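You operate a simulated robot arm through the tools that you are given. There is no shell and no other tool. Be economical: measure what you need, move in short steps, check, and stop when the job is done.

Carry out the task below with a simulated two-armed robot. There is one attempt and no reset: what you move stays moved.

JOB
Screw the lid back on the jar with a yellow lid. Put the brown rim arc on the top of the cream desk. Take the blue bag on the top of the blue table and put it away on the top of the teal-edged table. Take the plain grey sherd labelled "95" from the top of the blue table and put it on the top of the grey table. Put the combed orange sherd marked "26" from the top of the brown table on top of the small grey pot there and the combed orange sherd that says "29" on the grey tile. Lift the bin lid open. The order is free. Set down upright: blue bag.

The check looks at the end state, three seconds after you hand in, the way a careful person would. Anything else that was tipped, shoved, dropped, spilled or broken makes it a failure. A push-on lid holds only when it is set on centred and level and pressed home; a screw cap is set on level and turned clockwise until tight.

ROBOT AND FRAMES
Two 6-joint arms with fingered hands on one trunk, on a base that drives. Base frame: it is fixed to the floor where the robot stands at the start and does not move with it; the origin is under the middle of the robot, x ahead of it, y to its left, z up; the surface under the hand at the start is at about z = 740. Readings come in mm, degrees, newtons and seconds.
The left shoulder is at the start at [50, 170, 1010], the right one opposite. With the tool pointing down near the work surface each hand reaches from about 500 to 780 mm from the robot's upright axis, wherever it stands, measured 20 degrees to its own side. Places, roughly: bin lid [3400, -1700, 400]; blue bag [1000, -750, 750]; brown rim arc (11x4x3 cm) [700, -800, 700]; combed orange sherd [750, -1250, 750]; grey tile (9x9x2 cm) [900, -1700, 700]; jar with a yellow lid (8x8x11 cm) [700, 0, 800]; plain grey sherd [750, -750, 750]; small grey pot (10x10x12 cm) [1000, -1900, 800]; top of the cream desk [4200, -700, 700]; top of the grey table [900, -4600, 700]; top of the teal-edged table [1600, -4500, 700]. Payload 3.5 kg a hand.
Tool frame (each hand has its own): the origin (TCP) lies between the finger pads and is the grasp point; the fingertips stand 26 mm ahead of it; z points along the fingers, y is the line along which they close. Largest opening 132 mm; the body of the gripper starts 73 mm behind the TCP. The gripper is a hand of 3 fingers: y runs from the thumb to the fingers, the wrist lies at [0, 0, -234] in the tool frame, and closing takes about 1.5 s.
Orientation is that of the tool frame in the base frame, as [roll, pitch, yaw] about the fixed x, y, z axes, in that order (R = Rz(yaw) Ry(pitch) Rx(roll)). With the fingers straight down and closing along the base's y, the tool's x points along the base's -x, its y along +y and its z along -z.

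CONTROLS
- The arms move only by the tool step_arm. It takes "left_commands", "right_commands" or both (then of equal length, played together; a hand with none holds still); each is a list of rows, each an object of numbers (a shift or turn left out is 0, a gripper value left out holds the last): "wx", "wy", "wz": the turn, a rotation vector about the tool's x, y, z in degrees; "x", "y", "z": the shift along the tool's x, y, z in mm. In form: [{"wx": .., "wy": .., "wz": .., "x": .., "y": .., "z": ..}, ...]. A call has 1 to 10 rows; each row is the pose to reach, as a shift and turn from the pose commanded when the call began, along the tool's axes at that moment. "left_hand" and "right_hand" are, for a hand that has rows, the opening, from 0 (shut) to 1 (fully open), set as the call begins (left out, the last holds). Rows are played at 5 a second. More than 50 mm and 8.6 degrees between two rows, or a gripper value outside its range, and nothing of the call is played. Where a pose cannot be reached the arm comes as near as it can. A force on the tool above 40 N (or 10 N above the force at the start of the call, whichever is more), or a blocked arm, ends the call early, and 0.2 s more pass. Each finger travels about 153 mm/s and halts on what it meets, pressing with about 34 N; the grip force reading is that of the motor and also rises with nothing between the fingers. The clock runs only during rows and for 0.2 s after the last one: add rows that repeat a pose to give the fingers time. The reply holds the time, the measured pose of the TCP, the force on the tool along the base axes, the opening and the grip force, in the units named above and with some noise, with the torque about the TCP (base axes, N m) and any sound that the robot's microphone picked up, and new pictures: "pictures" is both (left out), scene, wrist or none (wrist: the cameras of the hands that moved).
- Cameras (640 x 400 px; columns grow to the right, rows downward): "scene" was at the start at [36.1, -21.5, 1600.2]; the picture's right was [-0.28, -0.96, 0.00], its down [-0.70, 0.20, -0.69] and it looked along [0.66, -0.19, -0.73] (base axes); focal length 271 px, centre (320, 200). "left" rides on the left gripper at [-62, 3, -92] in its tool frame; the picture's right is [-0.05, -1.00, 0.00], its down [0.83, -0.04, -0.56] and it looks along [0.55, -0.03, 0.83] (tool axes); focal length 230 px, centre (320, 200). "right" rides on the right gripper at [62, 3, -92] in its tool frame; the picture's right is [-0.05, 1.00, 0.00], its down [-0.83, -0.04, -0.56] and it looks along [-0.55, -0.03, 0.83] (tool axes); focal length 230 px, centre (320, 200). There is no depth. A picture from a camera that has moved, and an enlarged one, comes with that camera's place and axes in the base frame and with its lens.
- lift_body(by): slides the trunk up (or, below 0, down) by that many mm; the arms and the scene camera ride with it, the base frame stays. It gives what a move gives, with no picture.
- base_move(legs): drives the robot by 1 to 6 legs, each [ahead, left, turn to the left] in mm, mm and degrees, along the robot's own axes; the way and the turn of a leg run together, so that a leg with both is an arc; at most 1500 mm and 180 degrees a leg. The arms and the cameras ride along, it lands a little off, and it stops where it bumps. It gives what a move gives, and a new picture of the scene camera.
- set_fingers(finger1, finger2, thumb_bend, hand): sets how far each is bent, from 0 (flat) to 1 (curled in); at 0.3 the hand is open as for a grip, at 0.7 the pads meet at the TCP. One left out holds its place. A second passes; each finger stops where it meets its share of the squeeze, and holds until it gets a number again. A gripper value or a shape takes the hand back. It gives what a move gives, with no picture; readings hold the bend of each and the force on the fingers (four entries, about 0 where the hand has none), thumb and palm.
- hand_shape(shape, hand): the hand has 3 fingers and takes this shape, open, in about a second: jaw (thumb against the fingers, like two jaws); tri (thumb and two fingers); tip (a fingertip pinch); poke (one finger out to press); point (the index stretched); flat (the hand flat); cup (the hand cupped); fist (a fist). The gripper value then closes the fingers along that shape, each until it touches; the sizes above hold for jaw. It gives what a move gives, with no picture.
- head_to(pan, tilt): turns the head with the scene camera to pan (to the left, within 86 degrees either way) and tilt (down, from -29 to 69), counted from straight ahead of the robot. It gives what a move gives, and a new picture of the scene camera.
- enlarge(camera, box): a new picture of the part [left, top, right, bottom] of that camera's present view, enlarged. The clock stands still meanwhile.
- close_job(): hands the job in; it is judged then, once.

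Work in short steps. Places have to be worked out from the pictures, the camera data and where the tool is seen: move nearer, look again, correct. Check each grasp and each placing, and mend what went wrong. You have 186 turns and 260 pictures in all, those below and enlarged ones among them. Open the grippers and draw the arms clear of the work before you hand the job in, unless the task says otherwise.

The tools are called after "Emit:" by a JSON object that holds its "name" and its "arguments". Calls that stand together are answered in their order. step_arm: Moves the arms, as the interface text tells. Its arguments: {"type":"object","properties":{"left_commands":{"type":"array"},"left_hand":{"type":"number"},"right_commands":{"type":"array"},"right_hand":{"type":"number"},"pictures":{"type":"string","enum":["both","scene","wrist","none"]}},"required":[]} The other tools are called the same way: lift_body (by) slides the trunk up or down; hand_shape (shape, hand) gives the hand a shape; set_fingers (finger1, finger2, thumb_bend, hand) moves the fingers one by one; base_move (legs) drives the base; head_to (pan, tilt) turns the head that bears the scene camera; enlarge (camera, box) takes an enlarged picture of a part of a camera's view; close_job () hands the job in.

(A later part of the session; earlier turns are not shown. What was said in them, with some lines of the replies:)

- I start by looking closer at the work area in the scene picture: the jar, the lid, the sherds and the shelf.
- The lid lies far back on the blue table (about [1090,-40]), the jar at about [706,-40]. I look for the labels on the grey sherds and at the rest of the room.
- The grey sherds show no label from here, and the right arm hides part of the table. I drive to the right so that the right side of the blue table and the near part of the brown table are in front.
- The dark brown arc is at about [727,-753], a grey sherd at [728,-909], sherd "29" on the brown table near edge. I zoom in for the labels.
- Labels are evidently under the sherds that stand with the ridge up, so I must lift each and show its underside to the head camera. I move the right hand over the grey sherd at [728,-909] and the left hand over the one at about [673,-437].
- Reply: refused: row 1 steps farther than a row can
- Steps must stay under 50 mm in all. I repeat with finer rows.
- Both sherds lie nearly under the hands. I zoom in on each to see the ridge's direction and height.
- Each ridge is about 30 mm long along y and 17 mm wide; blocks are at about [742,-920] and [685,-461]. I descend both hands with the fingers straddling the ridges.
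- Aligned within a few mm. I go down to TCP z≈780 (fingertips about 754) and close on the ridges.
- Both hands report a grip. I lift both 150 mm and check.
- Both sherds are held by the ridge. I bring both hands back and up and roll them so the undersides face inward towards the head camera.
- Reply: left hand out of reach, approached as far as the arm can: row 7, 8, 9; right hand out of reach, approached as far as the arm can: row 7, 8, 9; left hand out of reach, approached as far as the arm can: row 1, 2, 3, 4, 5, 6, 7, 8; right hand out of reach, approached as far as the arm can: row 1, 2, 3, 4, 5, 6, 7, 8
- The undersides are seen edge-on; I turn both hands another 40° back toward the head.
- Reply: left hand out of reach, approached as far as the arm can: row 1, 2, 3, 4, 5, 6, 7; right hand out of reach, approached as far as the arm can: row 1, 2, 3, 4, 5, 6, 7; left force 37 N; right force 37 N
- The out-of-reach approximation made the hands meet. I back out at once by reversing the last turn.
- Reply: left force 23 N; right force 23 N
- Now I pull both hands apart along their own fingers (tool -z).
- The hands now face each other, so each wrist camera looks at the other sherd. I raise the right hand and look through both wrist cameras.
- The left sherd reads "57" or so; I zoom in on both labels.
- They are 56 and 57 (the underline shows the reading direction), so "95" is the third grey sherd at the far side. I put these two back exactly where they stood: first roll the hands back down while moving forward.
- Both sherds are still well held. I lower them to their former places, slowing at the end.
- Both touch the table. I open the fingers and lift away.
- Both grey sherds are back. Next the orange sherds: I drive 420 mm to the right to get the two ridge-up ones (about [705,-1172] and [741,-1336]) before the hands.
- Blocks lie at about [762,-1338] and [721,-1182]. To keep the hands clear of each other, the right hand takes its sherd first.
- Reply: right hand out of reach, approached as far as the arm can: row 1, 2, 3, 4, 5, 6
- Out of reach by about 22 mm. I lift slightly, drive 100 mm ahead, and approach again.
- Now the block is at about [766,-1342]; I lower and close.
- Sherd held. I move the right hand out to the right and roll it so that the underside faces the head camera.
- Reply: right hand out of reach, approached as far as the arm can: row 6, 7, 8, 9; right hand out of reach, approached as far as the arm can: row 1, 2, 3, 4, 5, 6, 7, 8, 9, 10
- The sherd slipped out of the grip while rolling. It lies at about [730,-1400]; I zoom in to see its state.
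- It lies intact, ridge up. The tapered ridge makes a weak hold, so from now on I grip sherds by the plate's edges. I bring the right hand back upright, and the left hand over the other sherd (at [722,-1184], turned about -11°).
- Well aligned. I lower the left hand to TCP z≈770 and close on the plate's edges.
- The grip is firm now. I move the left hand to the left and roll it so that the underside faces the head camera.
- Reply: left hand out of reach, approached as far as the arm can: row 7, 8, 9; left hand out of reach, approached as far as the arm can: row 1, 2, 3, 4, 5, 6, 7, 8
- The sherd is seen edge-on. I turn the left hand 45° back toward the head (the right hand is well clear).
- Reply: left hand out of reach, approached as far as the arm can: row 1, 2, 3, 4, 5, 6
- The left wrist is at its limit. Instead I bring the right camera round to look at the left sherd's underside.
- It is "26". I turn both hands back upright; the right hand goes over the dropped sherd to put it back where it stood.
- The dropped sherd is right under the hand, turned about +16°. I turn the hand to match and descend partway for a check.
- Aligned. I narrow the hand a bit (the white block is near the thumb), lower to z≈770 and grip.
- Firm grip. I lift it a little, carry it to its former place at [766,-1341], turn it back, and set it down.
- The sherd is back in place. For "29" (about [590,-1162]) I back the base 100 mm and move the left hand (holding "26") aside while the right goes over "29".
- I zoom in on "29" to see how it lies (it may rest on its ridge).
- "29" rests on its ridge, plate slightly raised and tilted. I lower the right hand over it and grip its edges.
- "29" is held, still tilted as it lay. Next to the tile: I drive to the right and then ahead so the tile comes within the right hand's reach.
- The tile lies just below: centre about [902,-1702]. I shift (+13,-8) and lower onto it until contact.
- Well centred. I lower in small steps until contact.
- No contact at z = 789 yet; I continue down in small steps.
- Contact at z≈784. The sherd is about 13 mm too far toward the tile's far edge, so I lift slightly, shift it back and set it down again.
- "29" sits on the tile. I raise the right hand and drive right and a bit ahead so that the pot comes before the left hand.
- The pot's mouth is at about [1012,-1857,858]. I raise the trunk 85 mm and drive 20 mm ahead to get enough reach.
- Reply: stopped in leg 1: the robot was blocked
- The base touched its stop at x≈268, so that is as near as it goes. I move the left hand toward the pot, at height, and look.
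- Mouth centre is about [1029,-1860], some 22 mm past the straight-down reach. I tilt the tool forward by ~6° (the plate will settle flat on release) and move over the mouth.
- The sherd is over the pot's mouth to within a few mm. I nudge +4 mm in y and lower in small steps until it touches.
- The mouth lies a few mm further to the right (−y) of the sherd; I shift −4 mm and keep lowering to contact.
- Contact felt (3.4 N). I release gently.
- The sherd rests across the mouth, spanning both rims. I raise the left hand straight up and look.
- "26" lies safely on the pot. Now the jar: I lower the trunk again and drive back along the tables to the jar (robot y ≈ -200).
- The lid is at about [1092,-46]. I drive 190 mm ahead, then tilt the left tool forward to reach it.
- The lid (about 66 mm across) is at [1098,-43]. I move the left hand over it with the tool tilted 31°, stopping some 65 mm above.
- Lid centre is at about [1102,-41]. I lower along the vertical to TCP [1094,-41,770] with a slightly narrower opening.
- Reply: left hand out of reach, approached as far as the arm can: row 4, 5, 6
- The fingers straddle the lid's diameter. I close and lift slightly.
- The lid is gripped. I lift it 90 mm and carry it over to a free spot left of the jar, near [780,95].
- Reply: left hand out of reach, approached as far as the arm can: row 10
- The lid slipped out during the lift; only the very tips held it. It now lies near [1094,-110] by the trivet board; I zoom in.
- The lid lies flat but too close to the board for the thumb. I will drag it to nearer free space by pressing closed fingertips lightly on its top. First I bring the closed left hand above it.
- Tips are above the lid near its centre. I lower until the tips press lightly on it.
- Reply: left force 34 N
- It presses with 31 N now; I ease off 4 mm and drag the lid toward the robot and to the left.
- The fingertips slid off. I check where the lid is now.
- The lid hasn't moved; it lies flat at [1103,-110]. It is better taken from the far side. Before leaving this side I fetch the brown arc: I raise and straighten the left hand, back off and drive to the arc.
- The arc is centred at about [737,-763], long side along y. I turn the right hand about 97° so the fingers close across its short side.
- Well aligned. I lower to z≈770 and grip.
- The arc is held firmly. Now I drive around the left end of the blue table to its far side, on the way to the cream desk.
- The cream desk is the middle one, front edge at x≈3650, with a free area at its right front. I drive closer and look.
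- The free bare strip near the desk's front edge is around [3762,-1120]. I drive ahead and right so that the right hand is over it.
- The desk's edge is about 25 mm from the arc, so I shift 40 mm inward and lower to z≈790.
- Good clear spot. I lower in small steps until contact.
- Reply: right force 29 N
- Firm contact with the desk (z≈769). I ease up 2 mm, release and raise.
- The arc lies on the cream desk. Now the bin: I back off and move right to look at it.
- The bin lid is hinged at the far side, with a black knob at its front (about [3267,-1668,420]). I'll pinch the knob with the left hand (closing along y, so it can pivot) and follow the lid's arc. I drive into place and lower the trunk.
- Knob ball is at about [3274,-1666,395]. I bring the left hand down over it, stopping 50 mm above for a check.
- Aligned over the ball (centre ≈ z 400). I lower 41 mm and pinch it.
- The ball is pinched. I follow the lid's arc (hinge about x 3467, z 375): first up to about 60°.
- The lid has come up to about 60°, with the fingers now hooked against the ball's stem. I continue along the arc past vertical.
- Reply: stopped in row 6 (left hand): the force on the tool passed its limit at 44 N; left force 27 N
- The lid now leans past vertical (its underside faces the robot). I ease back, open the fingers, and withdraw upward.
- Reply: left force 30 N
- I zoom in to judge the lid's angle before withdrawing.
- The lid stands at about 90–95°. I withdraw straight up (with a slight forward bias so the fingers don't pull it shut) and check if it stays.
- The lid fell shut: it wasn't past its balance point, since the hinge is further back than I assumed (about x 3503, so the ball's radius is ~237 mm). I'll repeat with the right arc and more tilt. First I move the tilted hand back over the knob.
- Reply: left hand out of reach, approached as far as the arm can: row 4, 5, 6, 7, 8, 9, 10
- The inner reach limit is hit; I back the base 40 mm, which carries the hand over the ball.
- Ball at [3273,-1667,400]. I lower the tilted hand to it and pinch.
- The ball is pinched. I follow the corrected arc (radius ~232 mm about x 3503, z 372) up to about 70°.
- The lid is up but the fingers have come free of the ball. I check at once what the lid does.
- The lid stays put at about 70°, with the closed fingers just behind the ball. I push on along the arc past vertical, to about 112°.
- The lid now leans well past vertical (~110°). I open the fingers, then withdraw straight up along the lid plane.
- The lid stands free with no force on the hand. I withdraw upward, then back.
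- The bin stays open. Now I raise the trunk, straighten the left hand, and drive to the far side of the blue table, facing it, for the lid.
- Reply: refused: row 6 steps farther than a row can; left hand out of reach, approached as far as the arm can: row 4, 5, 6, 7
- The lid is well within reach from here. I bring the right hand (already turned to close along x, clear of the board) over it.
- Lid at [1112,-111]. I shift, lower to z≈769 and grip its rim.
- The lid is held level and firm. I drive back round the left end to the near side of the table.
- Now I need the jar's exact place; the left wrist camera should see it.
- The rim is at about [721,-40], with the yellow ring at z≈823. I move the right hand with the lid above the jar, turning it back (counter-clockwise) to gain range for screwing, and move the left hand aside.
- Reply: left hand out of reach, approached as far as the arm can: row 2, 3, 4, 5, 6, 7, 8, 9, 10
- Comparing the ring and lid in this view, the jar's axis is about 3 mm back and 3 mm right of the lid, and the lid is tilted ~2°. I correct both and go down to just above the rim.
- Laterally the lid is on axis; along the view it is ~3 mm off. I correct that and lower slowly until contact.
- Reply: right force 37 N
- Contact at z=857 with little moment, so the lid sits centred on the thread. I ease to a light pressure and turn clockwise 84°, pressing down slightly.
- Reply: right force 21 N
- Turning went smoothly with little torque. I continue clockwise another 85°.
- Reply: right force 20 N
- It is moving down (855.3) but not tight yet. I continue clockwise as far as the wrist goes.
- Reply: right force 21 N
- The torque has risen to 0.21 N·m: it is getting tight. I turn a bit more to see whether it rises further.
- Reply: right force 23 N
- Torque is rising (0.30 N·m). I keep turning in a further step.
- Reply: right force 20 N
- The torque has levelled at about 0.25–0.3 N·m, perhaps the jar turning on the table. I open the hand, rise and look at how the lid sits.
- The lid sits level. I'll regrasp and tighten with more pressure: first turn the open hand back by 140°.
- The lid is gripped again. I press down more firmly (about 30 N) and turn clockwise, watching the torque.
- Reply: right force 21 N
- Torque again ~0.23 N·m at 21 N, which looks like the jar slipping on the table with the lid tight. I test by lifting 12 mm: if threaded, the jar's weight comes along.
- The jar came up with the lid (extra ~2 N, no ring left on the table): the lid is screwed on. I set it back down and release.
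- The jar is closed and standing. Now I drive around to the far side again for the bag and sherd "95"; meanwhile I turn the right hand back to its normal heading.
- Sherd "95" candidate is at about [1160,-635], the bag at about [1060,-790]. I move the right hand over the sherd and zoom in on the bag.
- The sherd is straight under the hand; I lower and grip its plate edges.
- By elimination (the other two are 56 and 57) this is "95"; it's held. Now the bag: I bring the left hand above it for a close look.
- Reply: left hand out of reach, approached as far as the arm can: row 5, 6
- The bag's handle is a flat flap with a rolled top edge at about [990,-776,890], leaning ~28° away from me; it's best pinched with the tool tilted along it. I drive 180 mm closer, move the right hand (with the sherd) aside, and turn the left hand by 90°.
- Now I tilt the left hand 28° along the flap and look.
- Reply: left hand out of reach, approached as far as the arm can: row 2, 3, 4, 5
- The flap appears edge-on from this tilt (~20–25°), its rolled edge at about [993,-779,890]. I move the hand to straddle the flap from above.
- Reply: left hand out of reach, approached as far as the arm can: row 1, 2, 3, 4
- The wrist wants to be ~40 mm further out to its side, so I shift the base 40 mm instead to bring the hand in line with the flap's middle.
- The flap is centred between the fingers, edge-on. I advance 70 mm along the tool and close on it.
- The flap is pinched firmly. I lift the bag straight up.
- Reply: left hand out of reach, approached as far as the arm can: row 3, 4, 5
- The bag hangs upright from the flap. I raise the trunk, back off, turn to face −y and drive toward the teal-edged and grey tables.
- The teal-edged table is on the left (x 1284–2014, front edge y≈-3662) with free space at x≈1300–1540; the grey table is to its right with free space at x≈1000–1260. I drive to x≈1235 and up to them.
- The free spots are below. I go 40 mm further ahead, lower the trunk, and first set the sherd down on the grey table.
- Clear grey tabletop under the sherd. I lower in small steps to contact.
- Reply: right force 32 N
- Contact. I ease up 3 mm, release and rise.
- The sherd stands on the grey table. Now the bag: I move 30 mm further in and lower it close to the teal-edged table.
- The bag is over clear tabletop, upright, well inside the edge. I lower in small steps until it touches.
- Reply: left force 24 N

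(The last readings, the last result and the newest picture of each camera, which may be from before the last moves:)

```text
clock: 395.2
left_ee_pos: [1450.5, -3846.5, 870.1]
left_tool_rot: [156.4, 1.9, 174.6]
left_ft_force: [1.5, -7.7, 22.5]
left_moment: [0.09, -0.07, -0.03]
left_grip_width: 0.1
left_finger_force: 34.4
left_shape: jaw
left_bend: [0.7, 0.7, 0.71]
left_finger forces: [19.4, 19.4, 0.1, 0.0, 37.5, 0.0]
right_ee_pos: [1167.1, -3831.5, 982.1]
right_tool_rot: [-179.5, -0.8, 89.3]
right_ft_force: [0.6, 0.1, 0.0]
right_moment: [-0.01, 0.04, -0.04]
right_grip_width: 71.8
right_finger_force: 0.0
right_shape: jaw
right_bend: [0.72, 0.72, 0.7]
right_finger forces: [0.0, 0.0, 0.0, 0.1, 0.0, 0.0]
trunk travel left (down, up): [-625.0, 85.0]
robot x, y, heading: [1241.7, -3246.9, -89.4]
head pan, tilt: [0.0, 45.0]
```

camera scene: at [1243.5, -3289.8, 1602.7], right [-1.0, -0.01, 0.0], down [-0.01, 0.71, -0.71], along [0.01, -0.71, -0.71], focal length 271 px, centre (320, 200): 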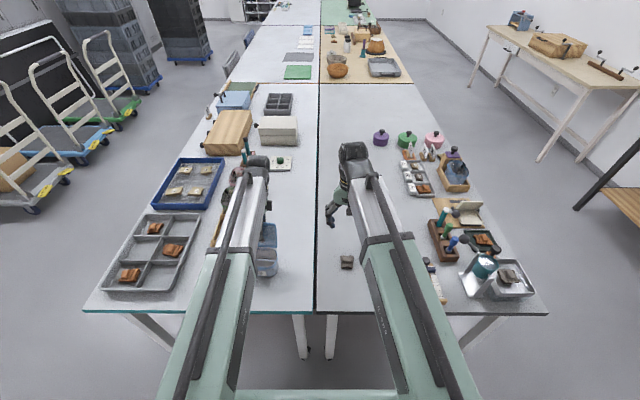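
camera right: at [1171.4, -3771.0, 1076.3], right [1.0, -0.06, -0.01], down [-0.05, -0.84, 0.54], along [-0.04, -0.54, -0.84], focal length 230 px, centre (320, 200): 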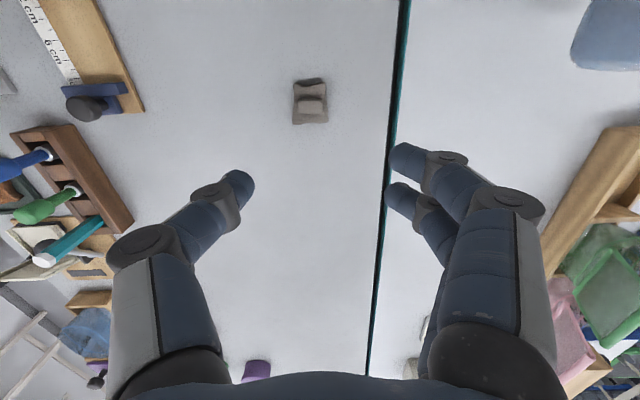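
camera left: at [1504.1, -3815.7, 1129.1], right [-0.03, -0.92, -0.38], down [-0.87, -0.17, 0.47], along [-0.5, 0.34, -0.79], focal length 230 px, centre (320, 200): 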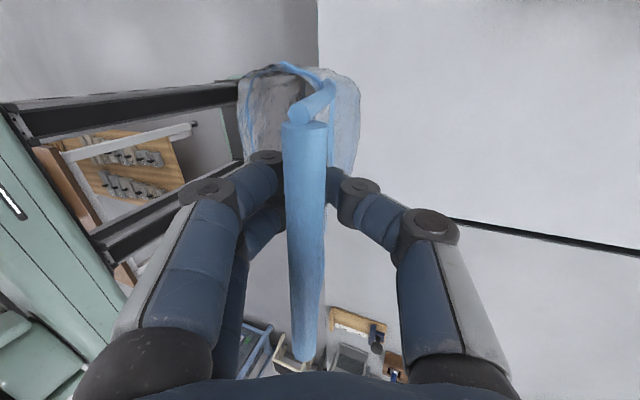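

Contact (22 N). I ease up 2 mm, open the fingers, and withdraw along the flap's plane.

Emit:
{"name": "step_arm", "arguments": {"left_commands": [{"y": 0.8, "z": -1.9}, {"y": 0.8, "z": -1.9}], "pictures": "none"}}

Emit:
{"name": "step_arm", "arguments": {"left_commands": [{}, {}, {}, {}, {"z": -25}, {"z": -55}, {"z": -90}, {"z": -120}], "left_hand": 0.55, "pictures": "wrist"}}

```text
clock: 395.8
left_ee_pos: [1450.7, -3846.2, 869.7]
left_tool_rot: [156.3, 1.8, 174.3]
left_ft_force: [1.6, -5.0, 18.1]
left_moment: [0.05, -0.04, 0.0]
left_grip_width: 0.0
left_finger_force: 33.8
left_shape: jaw
left_bend: [0.7, 0.7, 0.71]
left_finger forces: [19.0, 18.8, 0.0, 0.0, 37.4, 0.1]
right_ee_pos: [1166.8, -3830.1, 983.3]
right_tool_rot: [-179.5, -0.8, 89.3]
right_ft_force: [0.4, -1.1, 0.4]
right_moment: [-0.02, 0.01, -0.05]
right_grip_width: 72.0
right_finger_force: 0.2
right_shape: jaw
right_bend: [0.72, 0.72, 0.7]
right_finger forces: [0.1, 0.1, 0.0, 0.1, 0.1, 0.0]
trunk travel left (down, up): [-625.0, 85.0]
robot x, y, heading: [1241.4, -3250.8, -89.5]
head pan, tilt: [0.0, 45.0]
```

```text
clock: 397.6
left_ee_pos: [1444.0, -3895.6, 957.1]
left_tool_rot: [157.2, 1.8, 174.3]
left_ft_force: [1.6, -0.4, 0.1]
left_moment: [0.01, 0.01, 0.02]
left_grip_width: 72.1
left_finger_force: 0.0
left_shape: jaw
left_bend: [0.72, 0.72, 0.7]
left_finger forces: [0.0, 0.0, 0.1, 0.1, 0.0, 0.0]
left hand out of reach, approached as far as the arm can: row 8
right_ee_pos: [1168.3, -3830.4, 981.5]
right_tool_rot: [-179.5, -0.8, 89.3]
right_ft_force: [-0.4, -0.6, -0.3]
right_moment: [-0.02, 0.02, 0.02]
right_grip_width: 71.9
right_finger_force: 0.1
right_shape: jaw
right_bend: [0.72, 0.72, 0.7]
right_finger forces: [0.0, 0.0, 0.0, 0.0, 0.1, 0.1]
trunk travel left (down, up): [-625.0, 85.0]
robot x, y, heading: [1245.6, -3249.9, -89.6]
head pan, tilt: [0.0, 45.0]
camera left: at [1500.6, -3935.4, 1046.9], right [-0.03, -0.92, -0.39], down [-0.87, -0.17, 0.47], along [-0.5, 0.35, -0.8], focal length 230 px, centre (320, 200)
```

left: 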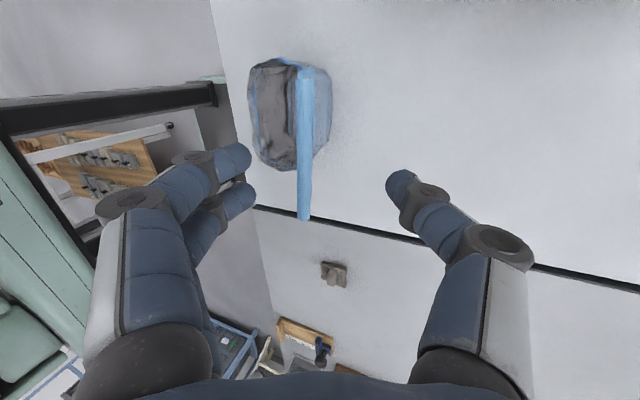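

The bag stands free and upright. I raise the trunk to clear it, back away, and take a last look.

Emit:
{"name": "lift_body", "arguments": {"by": 85}}

Emit:
{"name": "base_move", "arguments": {"legs": [[-450, 0, 0]]}}

Emit:
{"name": "enlarge", "arguments": {"camera": "scene", "box": [220, 100, 400, 240]}}

```text
clock: 398.8
left_ee_pos: [1443.6, -3895.6, 1042.9]
left_tool_rot: [157.3, 1.8, 174.4]
left_ft_force: [0.0, -0.1, -0.9]
left_moment: [0.03, -0.02, -0.04]
left_grip_width: 71.9
left_finger_force: 0.0
left_shape: jaw
left_bend: [0.72, 0.72, 0.7]
left_finger forces: [0.1, 0.0, 0.0, 0.0, 0.0, 0.0]
right_ee_pos: [1166.0, -3830.7, 1067.4]
right_tool_rot: [-179.5, -0.8, 89.4]
right_ft_force: [0.0, -0.1, -0.4]
right_moment: [0.01, 0.01, 0.01]
right_grip_width: 71.9
right_finger_force: 0.1
right_shape: jaw
right_bend: [0.72, 0.72, 0.7]
right_finger forces: [0.1, 0.0, 0.1, 0.0, 0.1, 0.0]
trunk travel left (down, up): [-710.0, 0.0]
robot x, y, heading: [1244.7, -3250.7, -89.5]
head pan, tilt: [0.0, 45.0]
```

```text
clock: 401.6
left_ee_pos: [1441.9, -3442.2, 1044.2]
left_tool_rot: [157.3, 1.9, 174.5]
left_ft_force: [-0.7, 0.0, 0.3]
left_moment: [0.0, -0.03, 0.0]
left_grip_width: 72.3
left_finger_force: 0.1
left_shape: jaw
left_bend: [0.72, 0.72, 0.7]
left_finger forces: [0.0, 0.0, 0.0, 0.1, 0.0, 0.0]
right_ee_pos: [1164.0, -3377.9, 1067.9]
right_tool_rot: [-179.5, -0.7, 89.6]
right_ft_force: [0.2, 0.6, -0.3]
right_moment: [-0.04, -0.03, -0.01]
right_grip_width: 72.0
right_finger_force: 0.0
right_shape: jaw
right_bend: [0.72, 0.72, 0.7]
right_finger forces: [0.1, 0.0, 0.0, 0.0, 0.0, 0.0]
trunk travel left (down, up): [-710.0, 0.0]
robot x, y, heading: [1238.8, -2794.3, -89.5]
head pan, tilt: [0.0, 45.0]
camera scene: at [1239.1, -2835.7, 1687.7], right [-1.0, -0.01, 0.0], down [-0.01, 0.71, -0.71], along [0.01, -0.71, -0.71], focal length 271 px, centre (320, 200)
```

scene: 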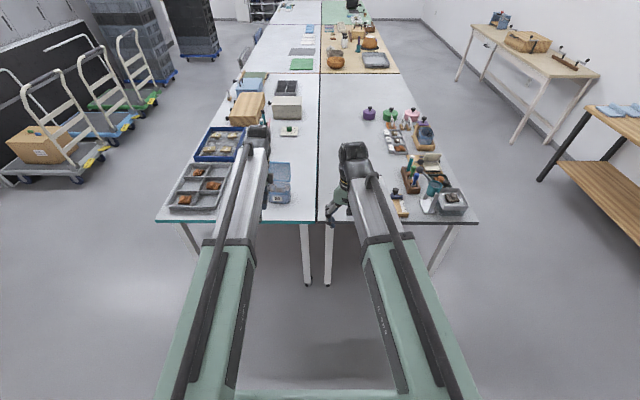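

```text
2.86 times, centred on (310, 170) of scene
camera zoom: at [1239.1, -2835.7, 1687.7], right [-1.0, -0.01, 0.0], down [-0.01, 0.71, -0.71], along [0.01, -0.71, -0.71], focal length 775 px, centre (349, 286)
```

zoom: 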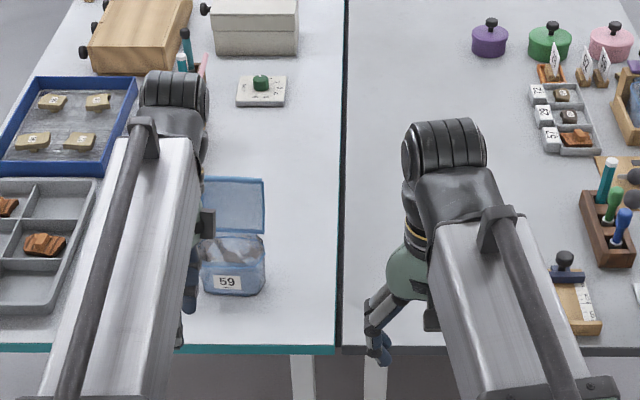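

The bag stands upright on the teal-edged table and the sherd is on the grey table. The bin still showed open in later pictures, the jar was closed, and the arc and orange sherds were placed earlier. Hands are open and clear, so I hand in.

Emit:
{"name": "close_job", "arguments": {}}

```text
The job is handed in.
```

I handed the job in with all seven parts done, but three points are less certain than the rest.

- **Sherd "95":** I never read its label. I chose it by elimination, because the other two grey sherds on the blue table read 56 and 57.
- **Dropped sherd:** While I was looking for "26", another orange sherd fell from the hand onto the brown table. It looked intact, and I put it back where it had stood.
- **Jar lid:** It lifted the jar when tested, so it is threaded. I judged it tight from the turning resistance alone, without holding the jar still.

The lid also slipped to another spot on the blue table when I first picked it up, and the bin lid fell shut once before it stayed open.
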